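You operate a simulated robot arm through the tools that you are given. There is no shell and no other tool.

You are at the controls of a simulated two-armed robot. One attempt, no reset.

## Task
Cap the clipped bottle, free it and stand it in the pink well.
Fine: pull the grey tray out for it and leave it out.

It is judged by the outcome, as a careful person would: the job done as asked, and still so three seconds after it is handed in. It fails if anything else is knocked over, pushed out of place, dropped, spilled or broken. Lids that push on must go on centred and level and be pressed home; caps that screw on are set level and turned clockwise until they are tight.

## Robot
Two 7-joint arms with two-finger parallel grippers on one trunk that stands fixed in place. Base frame: the origin is at the foot of the trunk, x ahead of it, y to its left, z up. Readings come in m, rad, newtons and seconds.
The left shoulder is at [0.07, 0.134, 1.276], the right one opposite. With the tool pointing down near the work surface each hand reaches from about 0.1 to 0.64 m from the base axis, measured 20 degrees to its own side. Payload 1.57 kg a hand.
The TCP of each hand is the grasp point between the finger pads, 0.03 m short of the fingertips. In the tool frame z runs along the fingers and y along their closing line. Largest opening 0.08 m; finger width 0.017, thickness 0.012; the body of the gripper, 0.04 by 0.082 m, starts 0.08 m behind the TCP.
Orientation is that of the tool frame in the base frame, as a unit quaternion [w, x, y, z]. With the fingers straight down and closing along the base's y, the tool's x points along the base's -x, its y along +y and its z along -z.

## Interface
- The arms move only by the tool arm_command. It takes "left_series", "right_series" or both (then of equal length, played together; a hand with none holds still); each is a list of rows, each a list of 7 numbers: the turn, a rotation vector about the tool's x, y, z in units of 60 degrees (1.0 is 60 degrees), then the shift along the tool's x, y, z in units of 250 mm (1.0 is 250 mm), then the finger opening in m, from 0 to 0.08. In form: [[ax, ay, az, tx, ty, tz, jaw], ...]. A call has 1 to 20 rows; each row is the pose to reach, as a shift and turn from the pose commanded when the call began, along the tool's axes at that moment. A call with a number of a shift or a turn outside -1 to 1 is refused whole. Each row takes 0.2 s and may step no farther than 0.05 m and 0.15 rad from the row before; otherwise, or with a gripper value out of range, the whole call is refused. A pose out of reach is approached as far as the arm can. The call stops where the force on the tool passes 50 N (or 10 N more than at its start, if that is more) or the arm is blocked; 0.2 s more then pass. The fingers move at their own pace (about 0.153 m/s each) and stop on an object; they squeeze with about 29 N. The grip force told is the motor's: it shows also when the fingers shut on nothing. Time passes only in rows, and 0.2 s behind the last, so rows that repeat a pose let the fingers close. It gives the time, the measured TCP pose, the force on the tool (base axes), the opening and the grip force at its end, in the units of the frame above (readings bear some noise), with the torque about the TCP (base axes, N m) and any sound that the robot's microphone picked up.
- Cameras (640 x 400 px; columns grow to the right, rows downward): "scene" is now at [0.1327, 0.0376, 1.5229]; the picture's right is [0.41, -0.91, 0.00], its down [-0.48, -0.22, -0.85] and it looks along [0.78, 0.35, -0.52] (base axes); focal length 285 px, centre (320, 200). "left" rides on the left gripper at [0.072, 0.007, -0.122] in its tool frame; the picture's right is [-0.09, 1.00, 0.00], its down [-0.84, -0.08, -0.54] and it looks along [-0.54, -0.05, 0.84] (tool axes); focal length 238 px, centre (320, 200). "right" rides on the right gripper at [0.072, -0.007, -0.122] in its tool frame; the picture's right is [0.09, 1.00, 0.00], its down [-0.84, 0.08, -0.54] and it looks along [-0.54, 0.05, 0.84] (tool axes); focal length 238 px, centre (320, 200). There is no depth. A picture from a camera that has moved, and an enlarged one, comes with that camera's place and axes in the base frame and with its lens. The place of the scene camera against the robot may be out by one fixed shift of up to 0.018 m in any direction.
- get_image(camera): a new picture of that camera. The clock stands still meanwhile.
- raise_lower(by): slides the trunk up (or, below 0, down) by that many m; the arms and the scene camera ride with it, the base frame stays. It gives what a move gives, with no picture.
- head_to(pan, tilt): turns the head with the scene camera to pan (to the left, within 1.501 rad either way) and tilt (down, from -0.506 to 1.204), counted from straight ahead of the robot. It gives what a move gives.
- close_up(camera, box): a new picture of the part [left, top, right, bottom] of that camera's present view, enlarged. The clock stands still meanwhile.
- sign_off(): hands the job in; it is judged then, once.

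Nothing tells you positions but the pictures and the camera data. Unless the task says otherwise, let go and move clear before handing in.

The tools are called after "Call:" as a command line: name --argument value ..., lists and objects as JSON in quotes. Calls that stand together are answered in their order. arm_command: Moves the arms, as the interface text tells. Its arguments: {"type":"object","properties":{"left_series":{"type":"array","items":{"type":"array","items":{"type":"number"}}},"right_series":{"type":"array","items":{"type":"array","items":{"type":"number"}}}},"required":[]} The other tools are called the same way: raise_lower (by) slides the trunk up or down; head_to (pan, tilt) turns the head that bears the scene camera; get_image (camera) takes a picture; close_up (camera, box) takes an enlarged picture of a part of a camera's view; sign_off () hands the job in.

At the start:

```text
clock: 0.0
left_ee_pos: [0.3526, 0.3935, 1.2658]
left_tcp_rot: [0.001, 0.001, 1.0, -0.001]
left_force: [-0.8, 0.4, -0.1]
left_ft_torque: [0.01, -0.01, 0.01]
left_finger_gap: 0.08
left_gripper_force: 0.1
right_ee_pos: [0.3893, 0.0033, 1.345]
right_tcp_rot: [0.0, 0.0, 1.0, -0.001]
right_force: [0.3, 0.0, 0.3]
right_ft_torque: [-0.01, -0.02, 0.01]
right_finger_gap: 0.0798
right_gripper_force: 0.1
trunk travel left (down, up): [-0.85, 0.09]
head pan, tilt: [0.426, 0.55]
```

scene: 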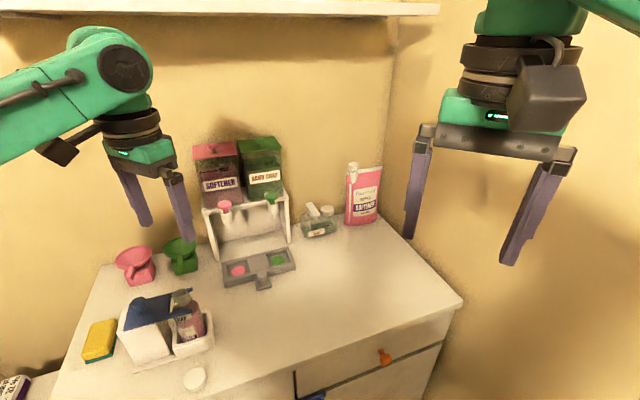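
right: 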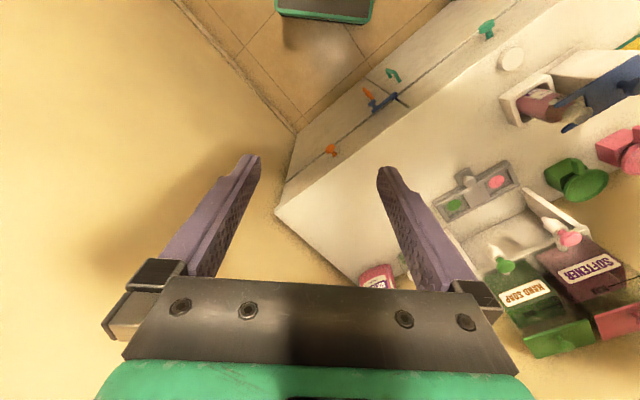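
left: 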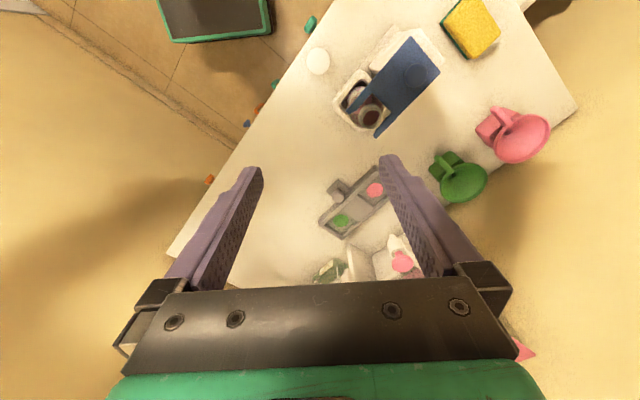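

I see a worktop with a dispenser (softener and hand soap tanks), a grey tray with pink and green wells under it, a bottle in a white caddy with a blue clip, a white cap on the counter, funnels and a sponge. I'll look closer at each before moving.

Call:
close_up --camera "scene" --box '[80, 260, 240, 400]'

Call:
close_up --camera "scene" --box '[180, 130, 400, 300]'

Call:
close_up --camera "left" --box '[290, 0, 450, 140]'

Call:
close_up --camera "left" --box '[300, 140, 460, 290]'

Call:
close_up --camera "right" --box '[420, 20, 640, 200]'

```text
2.86 times, centred on (160, 330) of scene
camera zoom: at [0.1327, 0.0376, 1.5229], right [0.41, -0.91, 0.0], down [-0.48, -0.22, -0.85], along [0.78, 0.35, -0.52], focal length 814 px, centre (777, -171)
```

zoom: 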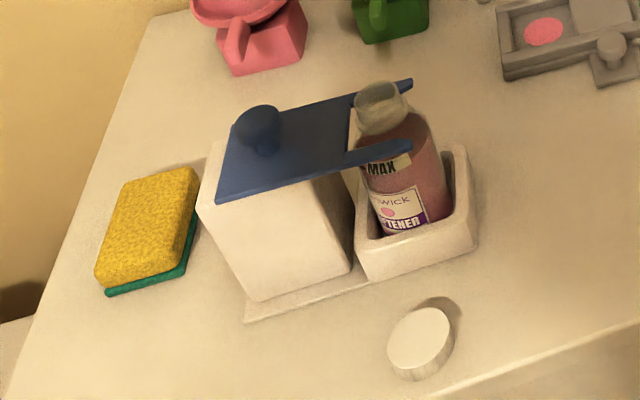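

```text
2.35 times, centred on (290, 215) of scene
camera zoom: at [0.1327, 0.0376, 1.5229], right [0.41, -0.91, 0.0], down [-0.48, -0.22, -0.85], along [0.78, 0.35, -0.52], focal length 670 px, centre (391, 165)
```

zoom: 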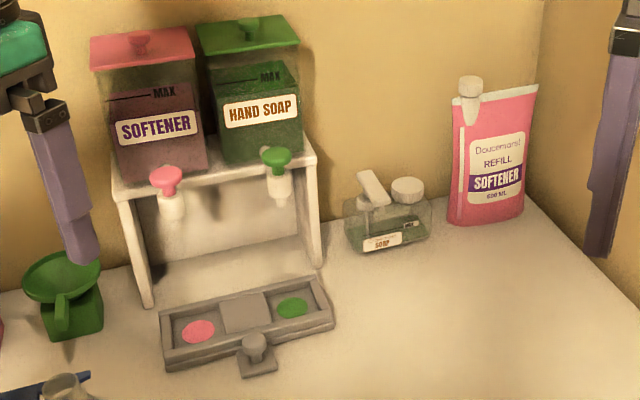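

```text
2.86 times, centred on (370, 70) of left
camera zoom: at [0.2822, 0.4018, 1.3878], right [0.09, 1.0, 0.0], down [0.84, -0.08, 0.54], along [0.54, -0.05, -0.84], focal length 681 px, centre (177, 571)
```

zoom: 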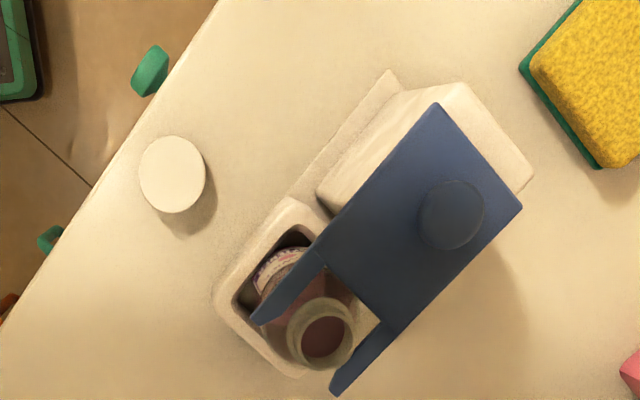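

```text
2.67 times, centred on (380, 215) of left
camera zoom: at [0.2822, 0.4018, 1.3878], right [0.09, 1.0, 0.0], down [0.84, -0.08, 0.54], along [0.54, -0.05, -0.84], focal length 636 px, centre (160, 160)
```

zoom: 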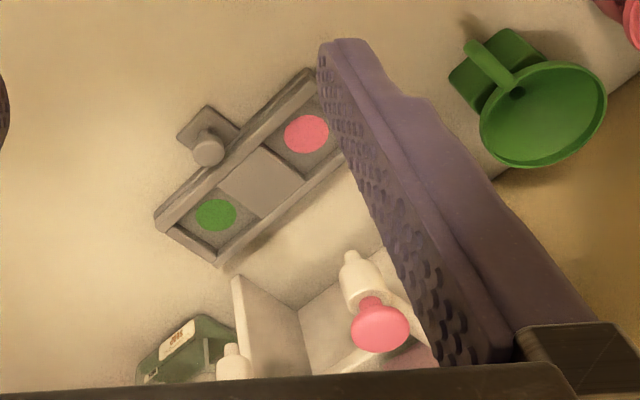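

```text
2.22 times, centred on (530, 110) of right
camera zoom: at [0.3183, -0.0022, 1.4689], right [-0.09, 1.0, 0.0], down [0.84, 0.08, 0.54], along [0.54, 0.05, -0.84], focal length 530 px, centre (-147, 400)
```

zoom: 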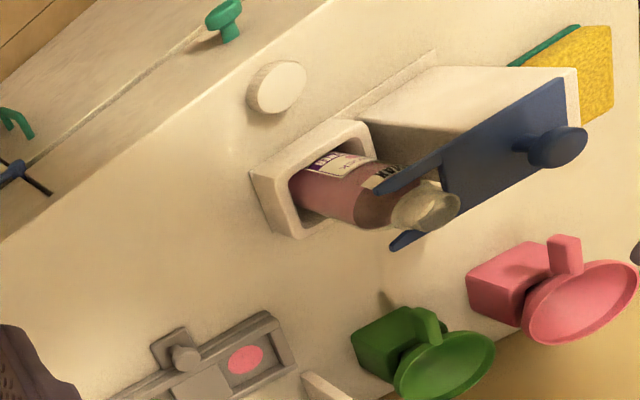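

The cap lies near (0.304, 0.397, 0.89) and the bottle mouth is near (0.377, 0.469, 1.03). The tray knob is near (0.583, 0.416) and the tray sits at about 45 degrees. I'll bring the left hand in for a nearer look at the bottle neck and clip.

Call:
arm_command --left_series '[[0, 0, 0, 0.07, 0.056, 0.1, 0.08], [0, 0, 0, 0.14, 0.112, 0.2, 0.08], [0, 0, 0, 0.21, 0.168, 0.3, 0.08], [0, 0, 0, 0.29, 0.226, 0.424, 0.08]]'

Call:
get_image --camera "left"

Call:
close_up --camera "left" --box '[240, 60, 400, 200]'

```text
clock: 1.0
left_ee_pos: [0.2807, 0.453, 1.1577]
left_tcp_rot: [0.0, 0.001, 1.0, -0.002]
left_force: [0.4, 0.5, -0.6]
left_ft_torque: [-0.03, 0.02, -0.01]
left_finger_gap: 0.0797
left_gripper_force: 0.0
right_ee_pos: [0.3889, 0.0054, 1.3456]
right_tcp_rot: [0.0, 0.0, 1.0, -0.001]
right_force: [-0.2, 0.2, -0.1]
right_ft_torque: [-0.02, 0.02, 0.02]
right_finger_gap: 0.0801
right_gripper_force: 0.1
trunk travel left (down, up): [-0.85, 0.09]
head pan, tilt: [0.426, 0.55]
```

```text
taken
camera left: at [0.2091, 0.4597, 1.2792], right [0.09, 1.0, 0.0], down [0.84, -0.08, 0.54], along [0.54, -0.05, -0.84], focal length 238 px, centre (320, 200)
```

left: 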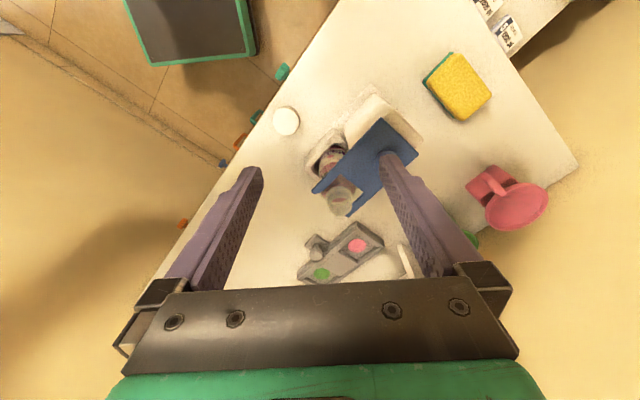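

```text
2.86 times, centred on (320, 130) of left
camera zoom: at [0.2091, 0.4597, 1.2792], right [0.09, 1.0, 0.0], down [0.84, -0.08, 0.54], along [0.54, -0.05, -0.84], focal length 681 px, centre (320, 400)
```

zoom: 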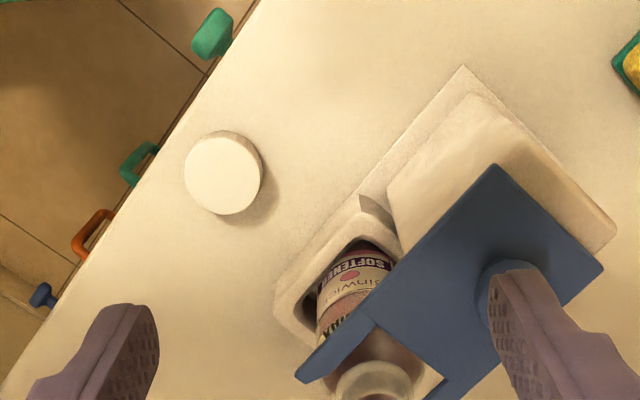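

The cap and caddy are clear here; now I'm checking the neck for threads and the height of the fork.

Call:
close_up --camera "left" --box '[300, 130, 400, 220]'

Call:
close_up --camera "scene" --box '[150, 275, 230, 335]'

Call:
close_up --camera "scene" --box '[170, 350, 230, 400]'

Call:
close_up --camera "right" --box '[500, 40, 640, 140]'

Call:
close_up --camera "left" --box '[280, 200, 400, 290]'

Call:
close_up --camera "right" --box '[420, 150, 560, 260]'

```text
4.44 times, centred on (350, 175) of left
camera zoom: at [0.2091, 0.4597, 1.2792], right [0.09, 1.0, 0.0], down [0.84, -0.08, 0.54], along [0.54, -0.05, -0.84], focal length 1059 px, centre (187, 311)
```

zoom: 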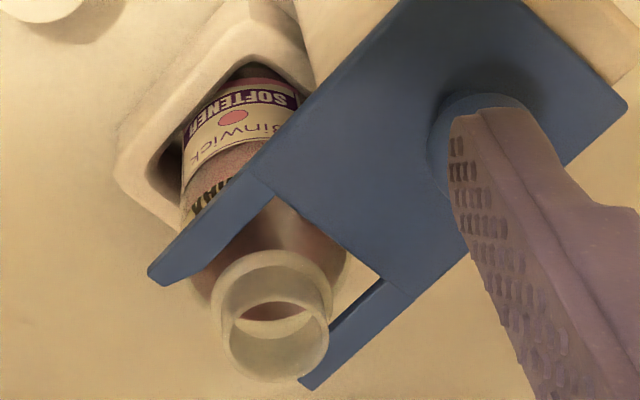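

```text
6.67 times, centred on (190, 305) of scene
camera zoom: at [0.1323, 0.0388, 1.5229], right [0.41, -0.91, 0.0], down [-0.48, -0.22, -0.85], along [0.78, 0.35, -0.52], focal length 1898 px, centre (1187, -500)
```

zoom: 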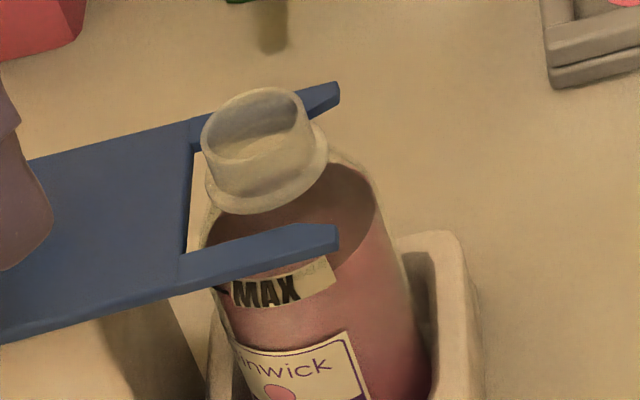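

```text
8.00 times, centred on (200, 375) of scene
camera zoom: at [0.1323, 0.0388, 1.5229], right [0.41, -0.91, 0.0], down [-0.48, -0.22, -0.85], along [0.78, 0.35, -0.52], focal length 2278 px, centre (1280, -1200)
```

zoom: 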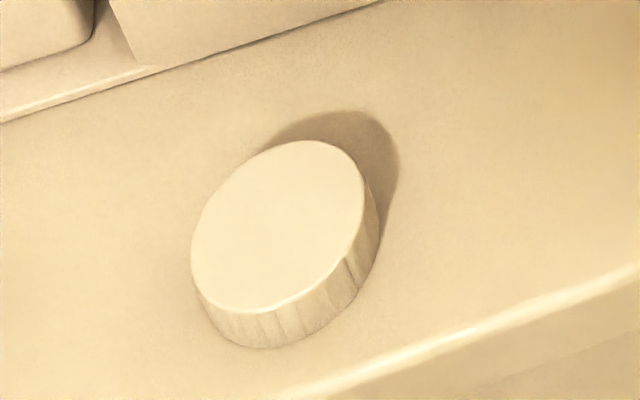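

```text
4.00 times, centred on (570, 90) of right
camera zoom: at [0.318, -0.001, 1.469], right [-0.09, 1.0, 0.0], down [0.84, 0.08, 0.54], along [0.54, 0.05, -0.84], focal length 953 px, centre (-680, 640)
```

zoom: 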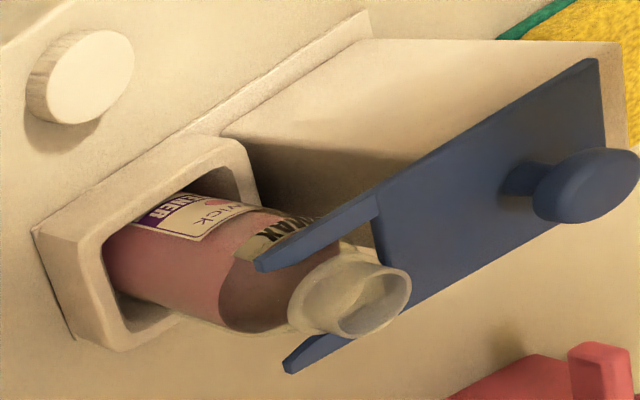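

```text
4.44 times, centred on (340, 245) of left
camera zoom: at [0.2091, 0.4597, 1.2792], right [0.09, 1.0, 0.0], down [0.84, -0.08, 0.54], along [0.54, -0.05, -0.84], focal length 1059 px, centre (231, 0)
```

zoom: 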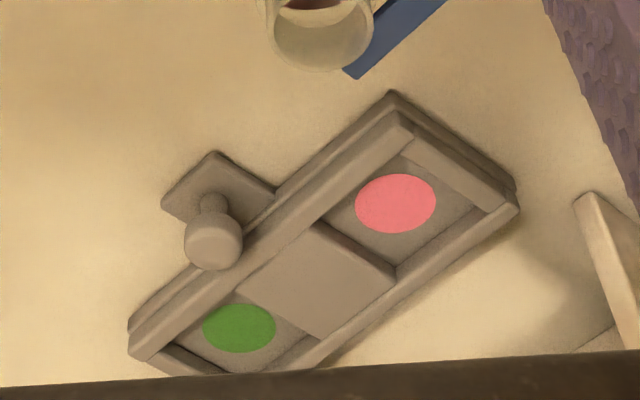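

```text
3.64 times, centred on (490, 205) of right
camera zoom: at [0.318, -0.001, 1.469], right [-0.09, 1.0, 0.0], down [0.84, 0.08, 0.54], along [0.54, 0.05, -0.84], focal length 867 px, centre (-298, 182)
```

zoom: 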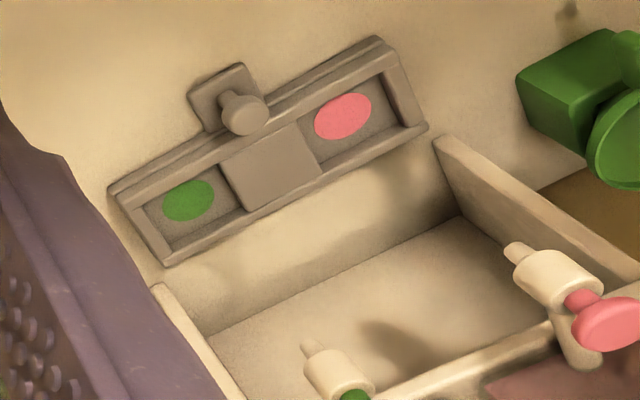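

The neck has a collar below a rim. I'm zooming further to see whether there is any thread.

Call:
close_up --camera "left" --box '[325, 180, 365, 218]'

Call:
close_up --camera "scene" --box '[168, 280, 204, 308]'

Call:
close_up --camera "right" --box '[560, 90, 610, 130]'

```text
10.53 times, centred on (345, 199) of left
camera zoom: at [0.2091, 0.4597, 1.2792], right [0.09, 1.0, 0.0], down [0.84, -0.08, 0.54], along [0.54, -0.05, -0.84], focal length 2509 px, centre (57, 210)
```

zoom: 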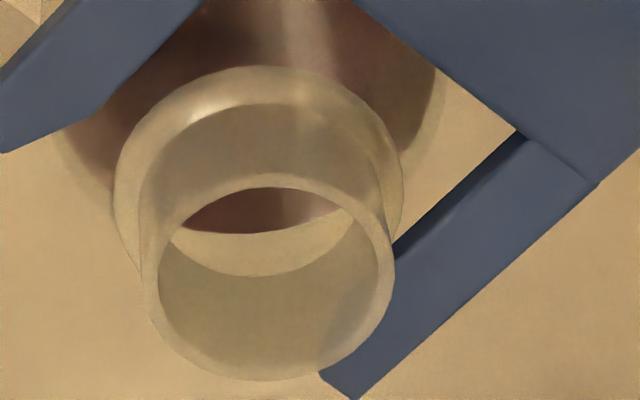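

```text
14.29 times, centred on (186, 294) of scene
camera zoom: at [0.1323, 0.0388, 1.5229], right [0.41, -0.91, 0.0], down [-0.48, -0.22, -0.85], along [0.78, 0.35, -0.52], focal length 4068 px, centre (2234, -1143)
```

zoom: 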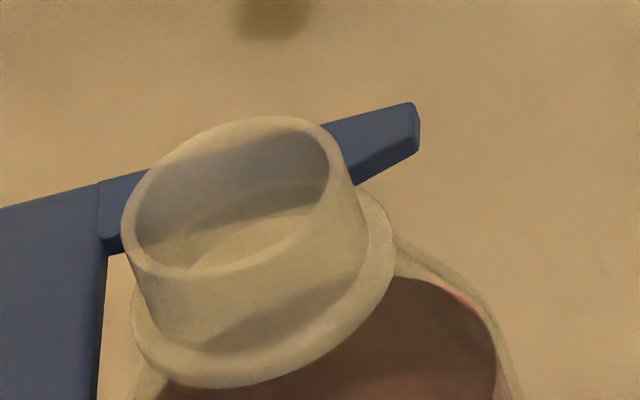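

```text
10.00 times, centred on (585, 110) of right
camera zoom: at [0.318, -0.001, 1.469], right [-0.09, 1.0, 0.0], down [0.84, 0.08, 0.54], along [0.54, 0.05, -0.84], focal length 2384 px, centre (-2330, 1100)
```

zoom: 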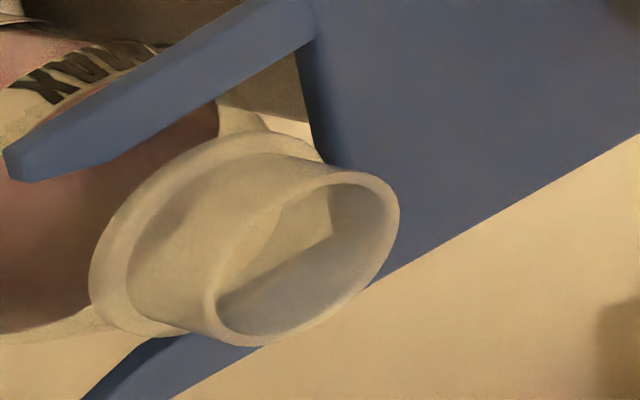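

The mouth is at about (0.376, 0.469, 1.040), the fork prongs at about z 1.01 and the cap is about 42 mm wide. I'll turn the left hand 45° so it lines up with the furniture and bring it over the cap.

Call:
arm_command --left_series '[[0, 0, -0.125, -0.015, -0.037, 0.05, 0.08], [0, 0, -0.25, -0.03, -0.075, 0.1, 0.08], [0, 0, -0.375, -0.047, -0.112, 0.2, 0.08], [0, 0, -0.5, -0.062, -0.15, 0.27, 0.08], [0, 0, -0.625, -0.078, -0.187, 0.34, 0.08], [0, 0, -0.75, -0.0933, -0.224, 0.4, 0.08], [0, 0, -0.75, -0.0933, -0.224, 0.4, 0.08]]'

Call:
get_image --camera "left"

Call:
get_image --camera "scene"

```text
clock: 2.6
left_ee_pos: [0.3076, 0.3975, 1.0579]
left_tcp_rot: [0.0, -0.383, 0.924, -0.001]
left_force: [-0.5, -0.4, 0.3]
left_ft_torque: [0.0, -0.02, 0.0]
left_finger_gap: 0.0799
left_gripper_force: 0.0
right_ee_pos: [0.3904, 0.0039, 1.3452]
right_tcp_rot: [0.0, 0.0, 1.0, 0.0]
right_force: [-0.5, 1.1, 0.3]
right_ft_torque: [0.01, 0.01, -0.02]
right_finger_gap: 0.0802
right_gripper_force: 0.0
trunk travel left (down, up): [-0.85, 0.09]
head pan, tilt: [0.426, 0.55]
```

```text
taken
camera left: at [0.252, 0.3499, 1.1804], right [-0.64, 0.77, 0.0], down [0.65, 0.54, 0.54], along [0.42, 0.35, -0.84], focal length 238 px, centre (320, 200)
```

left: 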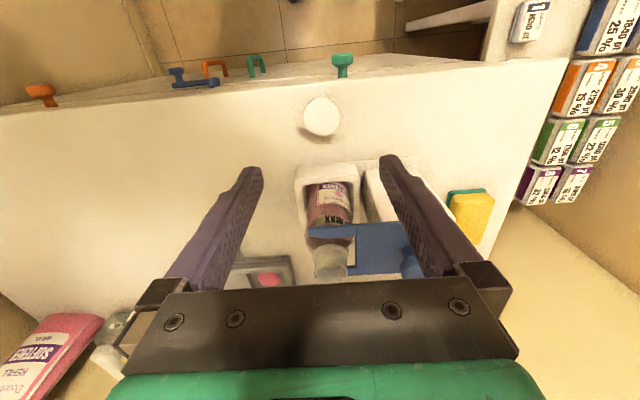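

```text
taken
camera scene: at [0.1325, 0.0375, 1.5229], right [0.41, -0.91, 0.0], down [-0.48, -0.22, -0.85], along [0.78, 0.35, -0.52], focal length 285 px, centre (320, 200)
```

scene: 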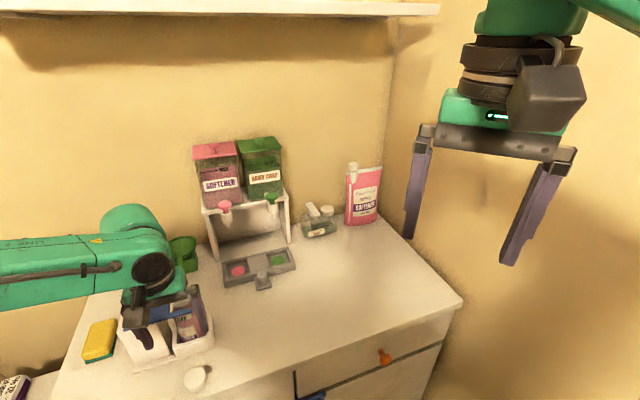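

The cap is centred under the left fingers at about (0.305, 0.396). I'm lowering to just above it.

Call:
arm_command --left_series '[[0, 0, 0, 0, 0, 0.12, 0.08], [0, 0, 0, 0, 0, 0.24, 0.08], [0, 0, 0, 0, 0, 0.36, 0.08], [0, 0, 0, 0, 0, 0.48, 0.08], [0, 0, 0, 0, 0, 0.5, 0.08]]'

Call:
get_image --camera "left"

Call:
get_image --camera "scene"

Call:
close_up --camera "scene" --box '[140, 310, 240, 400]'

```text
clock: 3.8
left_ee_pos: [0.3048, 0.3953, 0.9352]
left_tcp_rot: [0.0, -0.384, 0.923, -0.002]
left_force: [-0.3, -0.2, -0.1]
left_ft_torque: [0.01, -0.03, -0.03]
left_finger_gap: 0.0797
left_gripper_force: 0.0
right_ee_pos: [0.3898, 0.0042, 1.3447]
right_tcp_rot: [0.0, 0.0, 1.0, 0.0]
right_force: [-0.2, -0.6, 0.5]
right_ft_torque: [0.0, 0.0, -0.01]
right_finger_gap: 0.08
right_gripper_force: 0.1
trunk travel left (down, up): [-0.85, 0.09]
head pan, tilt: [0.426, 0.55]
```

```text
taken
camera left: at [0.2503, 0.3499, 1.057], right [-0.64, 0.77, 0.0], down [0.65, 0.54, 0.54], along [0.42, 0.34, -0.84], focal length 238 px, centre (320, 200)
```

left: 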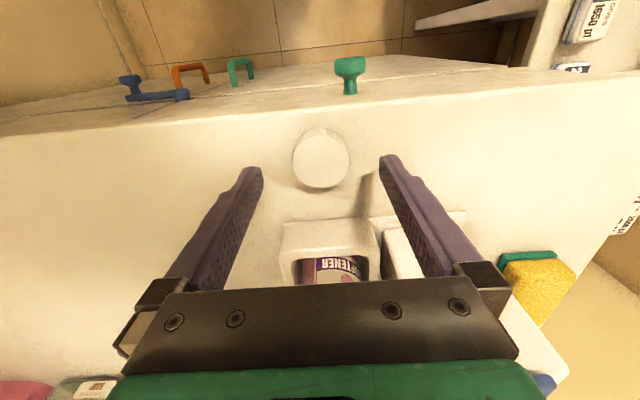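

```text
taken
camera scene: at [0.1328, 0.0376, 1.5229], right [0.41, -0.91, 0.0], down [-0.48, -0.22, -0.85], along [0.78, 0.35, -0.52], focal length 285 px, centre (320, 200)
```

scene: 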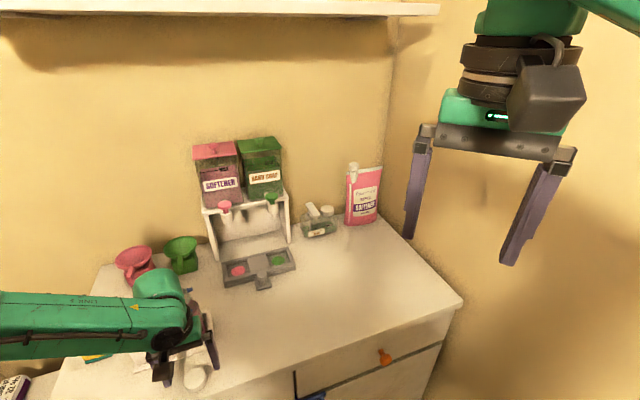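

```text
4.44 times, centred on (190, 355) of scene
camera zoom: at [0.1328, 0.0376, 1.5229], right [0.41, -0.91, 0.0], down [-0.48, -0.22, -0.85], along [0.78, 0.35, -0.52], focal length 1266 px, centre (898, -489)
```

zoom: 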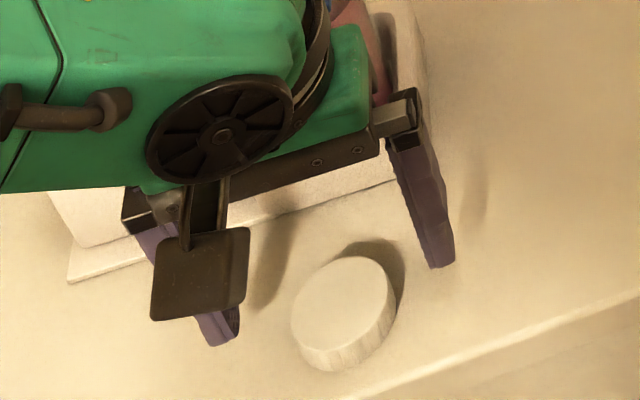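

The hand is centred on the cap to within about 2 mm. I'll lower until the fingertips flank it, watching the force.

Call:
arm_command --left_series '[[0, 0, 0, 0.004, 0.005, 0.03, 0.08], [0, 0, 0, 0.004, 0.005, 0.06, 0.08], [0, 0, 0, 0.004, 0.005, 0.08, 0.08], [0, 0, 0, 0.004, 0.005, 0.092, 0.08], [0, 0, 0, 0.004, 0.005, 0.092, 0.08]]'

Call:
close_up --camera "scene" --box '[140, 310, 240, 400]'

Call:
get_image --camera "left"

```text
clock: 5.0
left_ee_pos: [0.3034, 0.3961, 0.9114]
left_tcp_rot: [0.0, -0.383, 0.924, -0.002]
left_force: [-0.3, 0.7, -0.3]
left_ft_torque: [0.02, 0.02, 0.02]
left_finger_gap: 0.0799
left_gripper_force: 0.1
right_ee_pos: [0.3895, 0.0051, 1.3455]
right_tcp_rot: [0.0, 0.001, 1.0, 0.0]
right_force: [0.4, -0.5, 0.2]
right_ft_torque: [-0.02, 0.03, 0.02]
right_finger_gap: 0.0797
right_gripper_force: 0.1
trunk travel left (down, up): [-0.85, 0.09]
head pan, tilt: [0.426, 0.55]
```

```text
4.44 times, centred on (190, 355) of scene
camera zoom: at [0.1327, 0.0376, 1.5228], right [0.41, -0.91, 0.0], down [-0.48, -0.22, -0.85], along [0.78, 0.35, -0.52], focal length 1266 px, centre (898, -489)
```

zoom: 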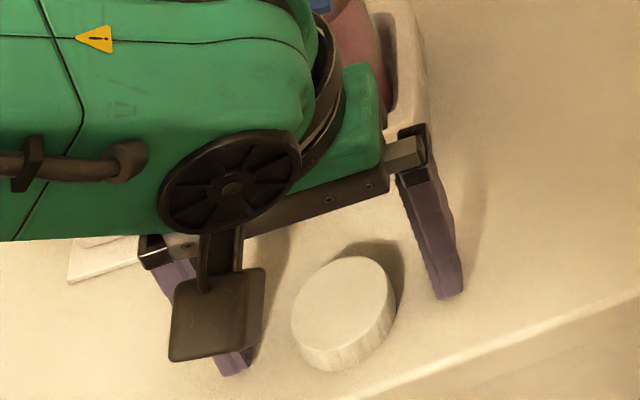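

```text
taken
camera left: at [0.2488, 0.3496, 1.0334], right [-0.64, 0.77, 0.0], down [0.65, 0.54, 0.54], along [0.42, 0.34, -0.84], focal length 238 px, centre (320, 200)
```

left: 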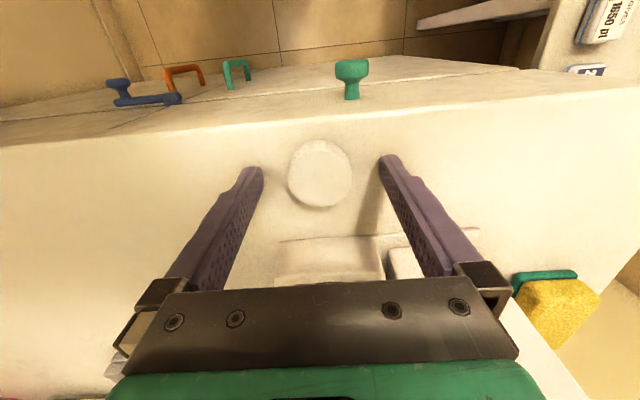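

The fingertips flank the cap without contact. I'll shift 1.5 mm and lower in small steps to find the table.

Call:
arm_command --left_series '[[0, 0, 0, 0.006, 0, 0.008, 0.08], [0, 0, 0, 0.006, 0, 0.016, 0.08], [0, 0, 0, 0.006, 0, 0.016, 0.08]]'

Call:
close_up --camera "left" --box '[230, 110, 410, 230]'

```text
clock: 5.8
left_ee_pos: [0.3021, 0.3943, 0.9107]
left_tcp_rot: [0.002, -0.383, 0.924, 0.001]
left_force: [3.4, 5.3, 23.6]
left_ft_torque: [0.81, 0.8, -0.06]
left_finger_gap: 0.0802
left_gripper_force: 0.0
right_ee_pos: [0.3879, 0.0031, 1.3459]
right_tcp_rot: [0.001, 0.0, 1.0, 0.001]
right_force: [-0.7, 0.1, 0.9]
right_ft_torque: [-0.02, 0.0, 0.01]
right_finger_gap: 0.0798
right_gripper_force: 0.1
trunk travel left (down, up): [-0.85, 0.09]
head pan, tilt: [0.426, 0.55]
```

```text
3.33 times, centred on (320, 170) of left
camera zoom: at [0.2469, 0.3479, 1.0314], right [-0.64, 0.77, 0.0], down [0.64, 0.54, 0.55], along [0.42, 0.35, -0.84], focal length 794 px, centre (320, 300)
```

zoom: 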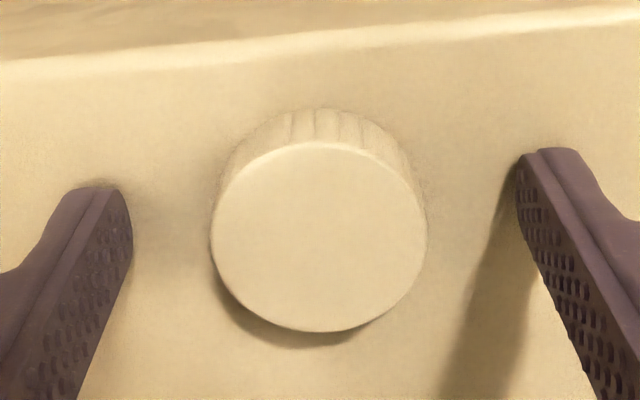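

The right fingertip touched the table at about z 0.880. I'll raise 4 mm and close on the cap.

Call:
arm_command --left_series '[[0, 0, 0, 0, 0, -0.017, 0.08], [0, 0, 0, 0, 0, -0.017, 0.06], [0, 0, 0, 0, 0, -0.017, 0.04], [0, 0, 0, 0, 0, -0.017, 0.03], [0, 0, 0, 0, 0, -0.017, 0.03], [0, 0, 0, 0, 0, -0.017, 0.03]]'

Call:
close_up --camera "left" --box '[230, 110, 410, 230]'

Call:
close_up --camera "scene" --box '[140, 310, 240, 400]'

```text
clock: 7.2
left_ee_pos: [0.3019, 0.3942, 0.9117]
left_tcp_rot: [0.0, -0.382, 0.924, -0.002]
left_force: [-0.6, 0.4, 0.5]
left_ft_torque: [0.01, -0.02, 0.03]
left_finger_gap: 0.0403
left_gripper_force: 29.0
right_ee_pos: [0.3901, 0.0038, 1.346]
right_tcp_rot: [0.001, 0.0, 1.0, 0.0]
right_force: [-0.4, 0.1, -0.4]
right_ft_torque: [-0.03, 0.01, 0.05]
right_finger_gap: 0.08
right_gripper_force: 0.0
trunk travel left (down, up): [-0.85, 0.09]
head pan, tilt: [0.426, 0.55]
```

```text
3.33 times, centred on (320, 170) of left
camera zoom: at [0.2475, 0.3485, 1.0334], right [-0.64, 0.77, 0.0], down [0.65, 0.54, 0.54], along [0.42, 0.34, -0.84], focal length 794 px, centre (320, 300)
```

zoom: 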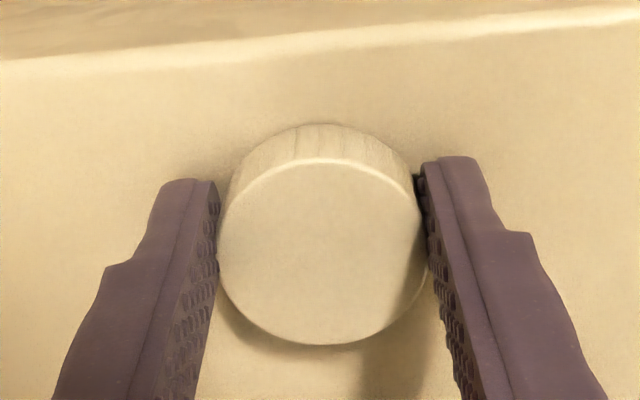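

```text
4.44 times, centred on (190, 355) of scene
camera zoom: at [0.1329, 0.0377, 1.5228], right [0.41, -0.91, 0.0], down [-0.48, -0.22, -0.85], along [0.78, 0.35, -0.52], focal length 1266 px, centre (898, -489)
```

zoom: 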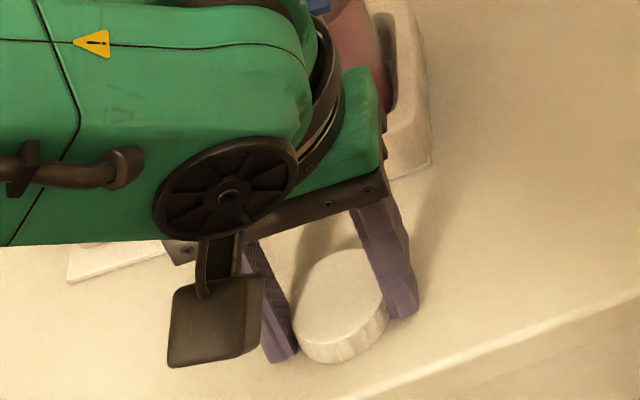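

The fingers hold the cap (40.3 mm across), but it sits about 3.5 mm off the finger centreline. I'll open, re-centre and close again so that turning it stays true.

Call:
arm_command --left_series '[[0, 0, 0, 0, 0, 0, 0.06], [0, 0, 0, 0, 0, 0, 0.06], [0, 0, 0, -0.007, 0, 0, 0.06], [0, 0, 0, -0.014, 0, 0, 0.06], [0, 0, 0, -0.014, 0, 0, 0.03], [0, 0, 0, -0.014, 0, 0, 0.03], [0, 0, 0, -0.014, 0, 0, 0.03]]'

Call:
close_up --camera "left" --box '[230, 110, 410, 230]'

```text
clock: 8.8
left_ee_pos: [0.3054, 0.3978, 0.9121]
left_tcp_rot: [0.0, -0.382, 0.924, -0.001]
left_force: [0.0, 0.1, 0.6]
left_ft_torque: [0.01, -0.02, 0.0]
left_finger_gap: 0.0406
left_gripper_force: 29.2
right_ee_pos: [0.3903, 0.0044, 1.3451]
right_tcp_rot: [0.0, 0.0, 1.0, 0.0]
right_force: [0.0, -0.6, 0.4]
right_ft_torque: [0.02, 0.0, 0.01]
right_finger_gap: 0.08
right_gripper_force: 0.0
trunk travel left (down, up): [-0.85, 0.09]
head pan, tilt: [0.426, 0.55]
```

```text
3.33 times, centred on (320, 170) of left
camera zoom: at [0.2497, 0.3512, 1.0338], right [-0.64, 0.77, 0.0], down [0.65, 0.54, 0.54], along [0.42, 0.34, -0.84], focal length 794 px, centre (320, 300)
```

zoom: 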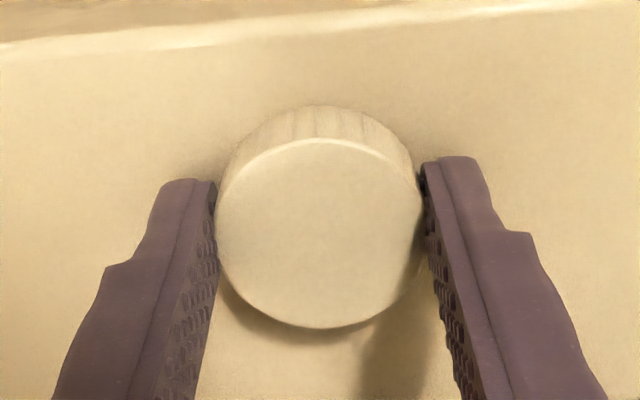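

The cap is now centred between the pads. I'll lift it straight up and then carry it over the bottle mouth.

Call:
arm_command --left_series '[[0, 0, 0, 0, 0, -0.1, 0.03], [0, 0, 0, 0, 0, -0.22, 0.03], [0, 0, 0, 0, 0, -0.34, 0.03], [0, 0, 0, 0, 0, -0.46, 0.03], [0, 0, 0, 0, 0, -0.58, 0.03], [0, 0, 0, 0, 0, -0.7, 0.03], [0, 0, 0, 0, 0, -0.8, 0.03], [0, 0, 0, 0, 0, -0.8, 0.03]]'

Call:
arm_command --left_series '[[0, 0, 0, -0.1, 0, 0, 0.03], [0, 0, 0, -0.2, 0, 0, 0.03], [0, 0, 0, -0.3, 0, 0, 0.03], [0, 0, 0, -0.36, 0, 0, 0.03], [0, 0, 0, -0.36, 0, 0, 0.03]]'

Call:
get_image --camera "left"

Call:
close_up --camera "scene" --box '[130, 230, 240, 330]'

Call:
close_up --camera "right" --box '[520, 50, 640, 150]'

```text
clock: 10.6
left_ee_pos: [0.3049, 0.3946, 1.1128]
left_tcp_rot: [0.0, -0.382, 0.924, 0.0]
left_force: [-0.7, 0.3, 0.2]
left_ft_torque: [0.01, 0.02, -0.01]
left_finger_gap: 0.0404
left_gripper_force: 29.3
right_ee_pos: [0.3891, 0.0043, 1.3458]
right_tcp_rot: [0.0, -0.001, 1.0, 0.0]
right_force: [-0.2, -0.2, 0.3]
right_ft_torque: [0.01, -0.03, 0.02]
right_finger_gap: 0.0797
right_gripper_force: 0.1
trunk travel left (down, up): [-0.85, 0.09]
head pan, tilt: [0.426, 0.55]
```

```text
clock: 11.8
left_ee_pos: [0.3692, 0.4586, 1.1124]
left_tcp_rot: [-0.001, -0.383, 0.924, -0.001]
left_force: [-0.1, 0.4, 0.2]
left_ft_torque: [0.03, 0.0, -0.01]
left_finger_gap: 0.0402
left_gripper_force: 29.5
right_ee_pos: [0.3908, 0.0048, 1.3456]
right_tcp_rot: [0.0, 0.0, 1.0, 0.0]
right_force: [-1.0, 0.3, 1.0]
right_ft_torque: [-0.01, 0.01, 0.03]
right_finger_gap: 0.0802
right_gripper_force: 0.1
trunk travel left (down, up): [-0.85, 0.09]
head pan, tilt: [0.426, 0.55]
```

```text
taken
camera left: at [0.315, 0.4126, 1.2341], right [-0.64, 0.77, 0.0], down [0.65, 0.54, 0.54], along [0.42, 0.34, -0.84], focal length 238 px, centre (320, 200)
```

left: 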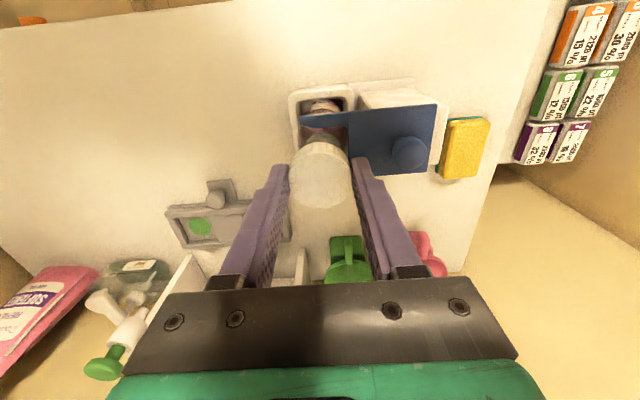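

```text
4.00 times, centred on (185, 280) of scene
camera zoom: at [0.1325, 0.0374, 1.5229], right [0.41, -0.91, 0.0], down [-0.48, -0.22, -0.85], along [0.78, 0.35, -0.52], focal length 1139 px, centre (860, -120)
```

zoom: 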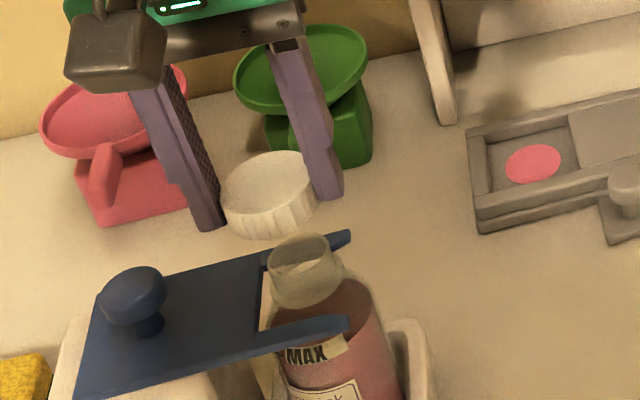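

```text
4.00 times, centred on (580, 100) of right
camera zoom: at [0.3182, -0.0023, 1.469], right [-0.09, 1.0, 0.0], down [0.84, 0.08, 0.54], along [0.54, 0.05, -0.84], focal length 953 px, centre (-720, 600)
```

zoom: 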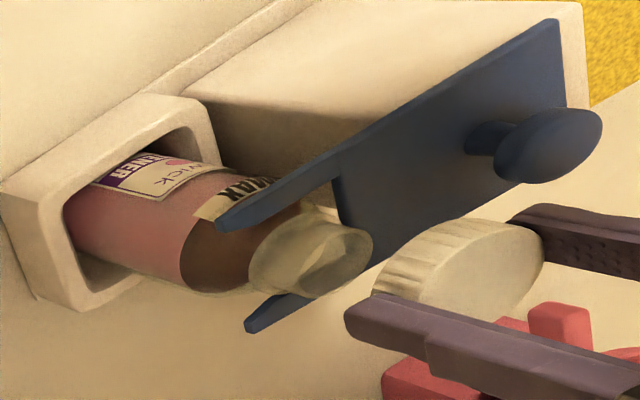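

The cap is held above the bottle, a little short of the mouth. I'll move 9 mm toward it, lower to just above the rim and compare the views.

Call:
arm_command --left_series '[[0, 0, 0, -0.037, 0, 0, 0.03], [0, 0, 0, -0.037, 0, 0.06, 0.03], [0, 0, 0, -0.037, 0, 0.11, 0.03], [0, 0, 0, -0.037, 0, 0.124, 0.03], [0, 0, 0, -0.037, 0, 0.124, 0.03]]'

Call:
close_up --camera "left" --box '[270, 110, 370, 220]'

Call:
close_up --camera "scene" --box '[160, 265, 220, 315]'

Call:
close_up --camera "right" --box '[560, 80, 640, 150]'

```text
clock: 13.0
left_ee_pos: [0.3743, 0.4668, 1.0818]
left_tcp_rot: [-0.001, -0.383, 0.924, -0.001]
left_force: [-1.2, 0.0, -0.2]
left_ft_torque: [0.0, 0.02, 0.0]
left_finger_gap: 0.0404
left_gripper_force: 29.4
right_ee_pos: [0.3894, 0.0047, 1.3465]
right_tcp_rot: [0.0, 0.0, 1.0, 0.0]
right_force: [-0.3, -0.1, -0.1]
right_ft_torque: [-0.02, 0.02, 0.02]
right_finger_gap: 0.0799
right_gripper_force: 0.1
trunk travel left (down, up): [-0.85, 0.09]
head pan, tilt: [0.426, 0.55]
```

```text
3.64 times, centred on (320, 165) of left
camera zoom: at [0.3197, 0.4207, 1.2041], right [-0.64, 0.77, 0.0], down [0.65, 0.54, 0.54], along [0.42, 0.34, -0.84], focal length 867 px, centre (320, 327)
```

zoom: 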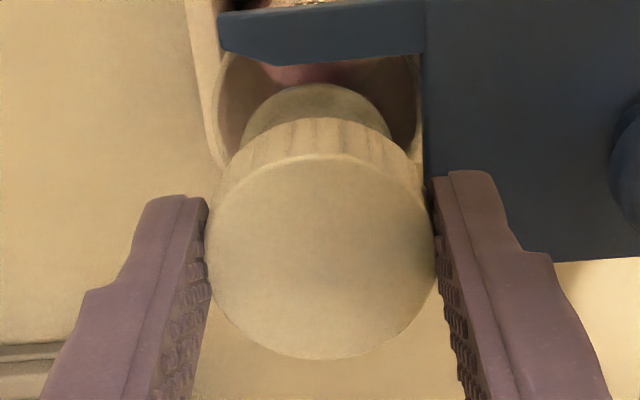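

```text
8.00 times, centred on (190, 290) of scene
camera zoom: at [0.1328, 0.0376, 1.5228], right [0.41, -0.91, 0.0], down [-0.48, -0.22, -0.85], along [0.78, 0.35, -0.52], focal length 2278 px, centre (1360, -520)
```

zoom: 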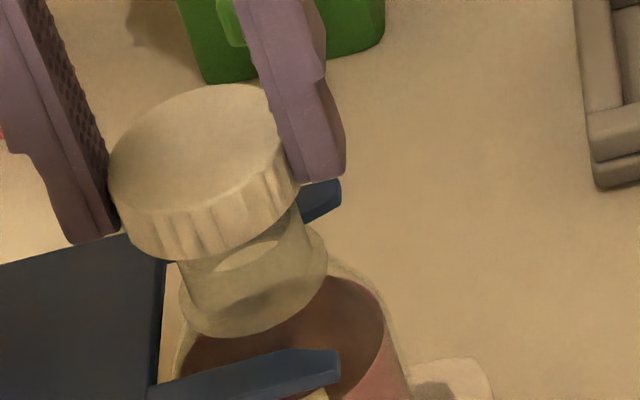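

```text
5.71 times, centred on (600, 115) of right
camera zoom: at [0.3184, -0.0021, 1.4689], right [-0.09, 1.0, 0.0], down [0.84, 0.08, 0.54], along [0.54, 0.05, -0.84], focal length 1362 px, centre (-1280, 686)
```

zoom: 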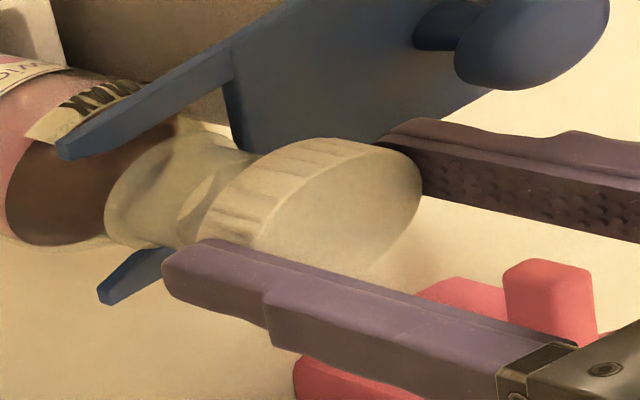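

The cap is centred on the neck sideways to about 0.7 mm. I need a sharper check in the other direction, so I'm zooming in further.

Call:
close_up --camera "right" --box '[560, 92, 620, 130]'

Call:
close_up --camera "scene" --box '[162, 272, 202, 310]'

Call:
close_up --camera "left" --box '[280, 115, 360, 215]'

```text
10.53 times, centred on (590, 111) of right
camera zoom: at [0.3184, -0.0021, 1.4689], right [-0.09, 1.0, 0.0], down [0.84, 0.08, 0.54], along [0.54, 0.05, -0.84], focal length 2509 px, centre (-2522, 1137)
```

zoom: 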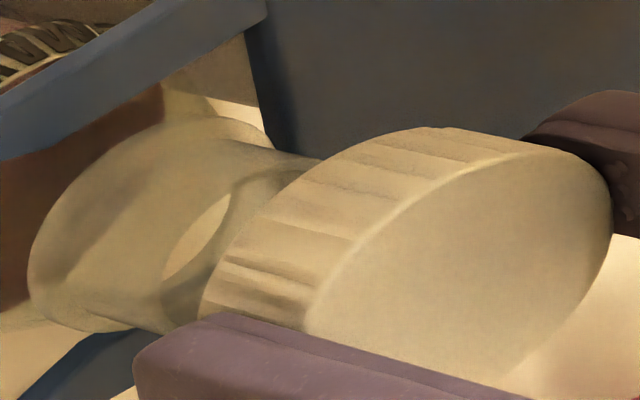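

```text
10.53 times, centred on (182, 291) of scene
camera zoom: at [0.1328, 0.0376, 1.5228], right [0.41, -0.91, 0.0], down [-0.48, -0.22, -0.85], along [0.78, 0.35, -0.52], focal length 2997 px, centre (1773, -758)
```

zoom: 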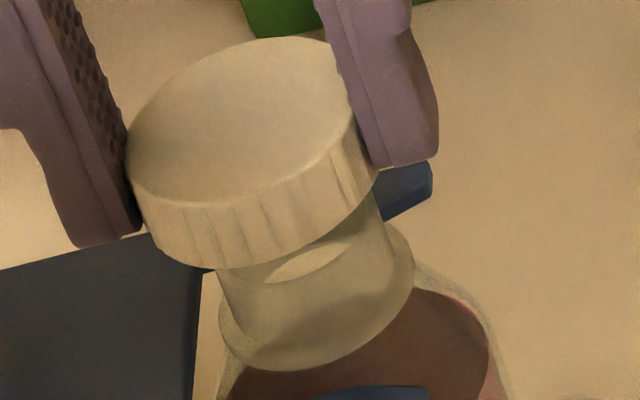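

```text
4.00 times, centred on (320, 165) of left
camera zoom: at [0.3197, 0.4207, 1.2041], right [-0.64, 0.77, 0.0], down [0.65, 0.54, 0.54], along [0.42, 0.34, -0.84], focal length 953 px, centre (320, 340)
```

zoom: 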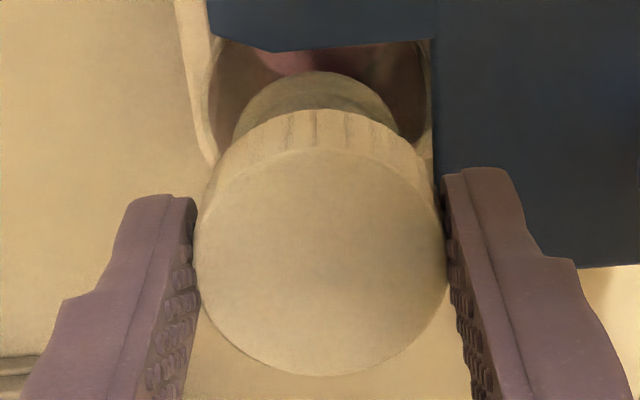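

The views differ by a few millimetres along the fore-aft direction. I'll measure the mouth properly with the left camera from two exactly known offsets before I lower the cap.

Call:
arm_command --left_series '[[0, 0, 0, 0, 0, -0.16, 0.03], [0, 0, 0, 0, 0, -0.32, 0.03], [0, 0, 0, 0, 0, -0.48, 0.03], [0, 0, 0, -0.06, 0, -0.6, 0.03], [0, 0, 0, -0.12, 0, -0.6, 0.03], [0, 0, 0, -0.12, 0, -0.6, 0.03], [0, 0, 0, -0.12, 0, -0.6, 0.03]]'

Call:
close_up --camera "left" --box '[290, 60, 350, 110]'

Call:
get_image --camera "left"

Call:
arm_command --left_series '[[0, 0, 0, 0.1, 0, 0, 0.03], [0, 0, 0, 0.2, 0, 0, 0.03], [0, 0, 0, 0.3, 0, 0.1, 0.03], [0, 0, 0, 0.4, 0, 0.2, 0.03], [0, 0, 0, 0.4, 0, 0.38, 0.03], [0, 0, 0, 0.4, 0, 0.52, 0.03], [0, 0, 0, 0.4, 0, 0.52, 0.03], [0, 0, 0, 0.4, 0, 0.52, 0.03]]'

Call:
close_up --camera "left" --box '[280, 180, 360, 250]'

Call:
get_image --camera "left"

```text
clock: 14.6
left_ee_pos: [0.3938, 0.4886, 1.2342]
left_tcp_rot: [0.0, -0.382, 0.924, -0.001]
left_force: [-0.2, 0.1, -0.6]
left_ft_torque: [0.0, 0.0, -0.04]
left_finger_gap: 0.0404
left_gripper_force: 29.2
left hand out of reach, approached as far as the arm can: row 3, 4
right_ee_pos: [0.3877, 0.0026, 1.3463]
right_tcp_rot: [0.001, -0.001, 1.0, -0.001]
right_force: [-0.6, -0.9, 0.1]
right_ft_torque: [0.0, -0.01, 0.03]
right_finger_gap: 0.08
right_gripper_force: 0.1
trunk travel left (down, up): [-0.85, 0.09]
head pan, tilt: [0.426, 0.55]
```

```text
8.00 times, centred on (320, 85) of left
camera zoom: at [0.3379, 0.4414, 1.3558], right [-0.64, 0.77, 0.0], down [0.65, 0.54, 0.54], along [0.42, 0.35, -0.84], focal length 1907 px, centre (320, 1120)
```

zoom: 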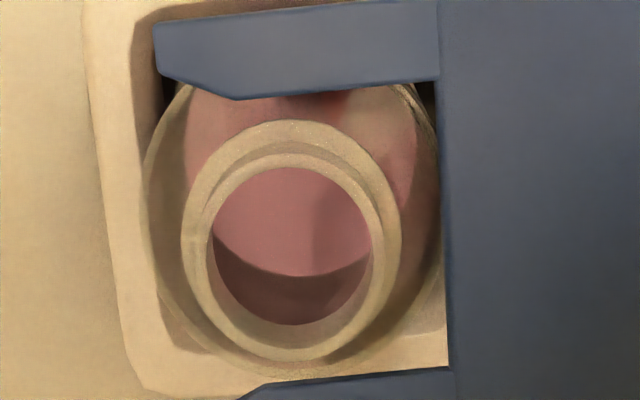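

```text
taken
camera left: at [0.3379, 0.4414, 1.3558], right [-0.64, 0.77, 0.0], down [0.65, 0.54, 0.54], along [0.42, 0.35, -0.84], focal length 238 px, centre (320, 200)
```

left: 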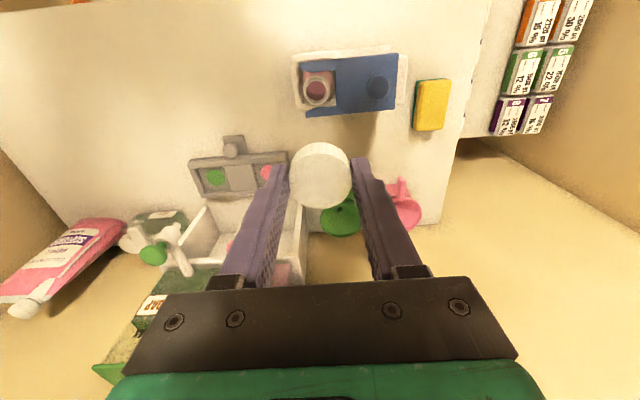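

```text
clock: 16.4
left_ee_pos: [0.3246, 0.4188, 1.1007]
left_tcp_rot: [0.001, -0.383, 0.924, -0.002]
left_force: [-0.4, 0.1, -0.5]
left_ft_torque: [-0.01, 0.01, 0.01]
left_finger_gap: 0.0404
left_gripper_force: 29.1
left hand out of reach, approached as far as the arm can: row 2, 3, 4
right_ee_pos: [0.3891, 0.0046, 1.3475]
right_tcp_rot: [0.001, 0.0, 1.0, 0.0]
right_force: [0.4, 0.6, 0.6]
right_ft_torque: [-0.02, 0.0, 0.0]
right_finger_gap: 0.0799
right_gripper_force: 0.0
trunk travel left (down, up): [-0.85, 0.09]
head pan, tilt: [0.426, 0.55]
```

```text
5.71 times, centred on (320, 215) of left
camera zoom: at [0.2702, 0.3726, 1.2229], right [-0.64, 0.77, 0.0], down [0.65, 0.54, 0.54], along [0.42, 0.34, -0.84], focal length 1362 px, centre (320, 114)
```

zoom: 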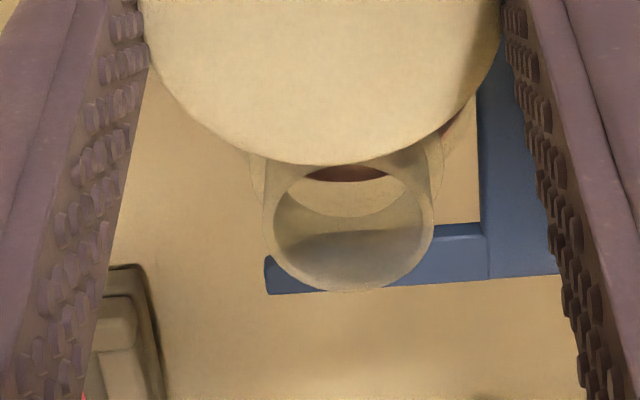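

```text
taken
camera left: at [0.2702, 0.3726, 1.2229], right [-0.64, 0.77, 0.0], down [0.65, 0.54, 0.54], along [0.42, 0.34, -0.84], focal length 238 px, centre (320, 200)
```

left: 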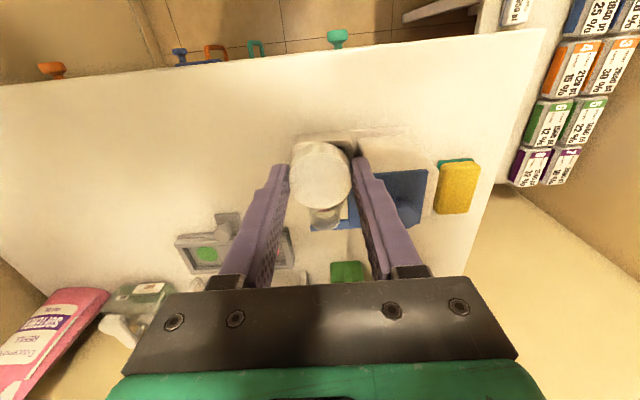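

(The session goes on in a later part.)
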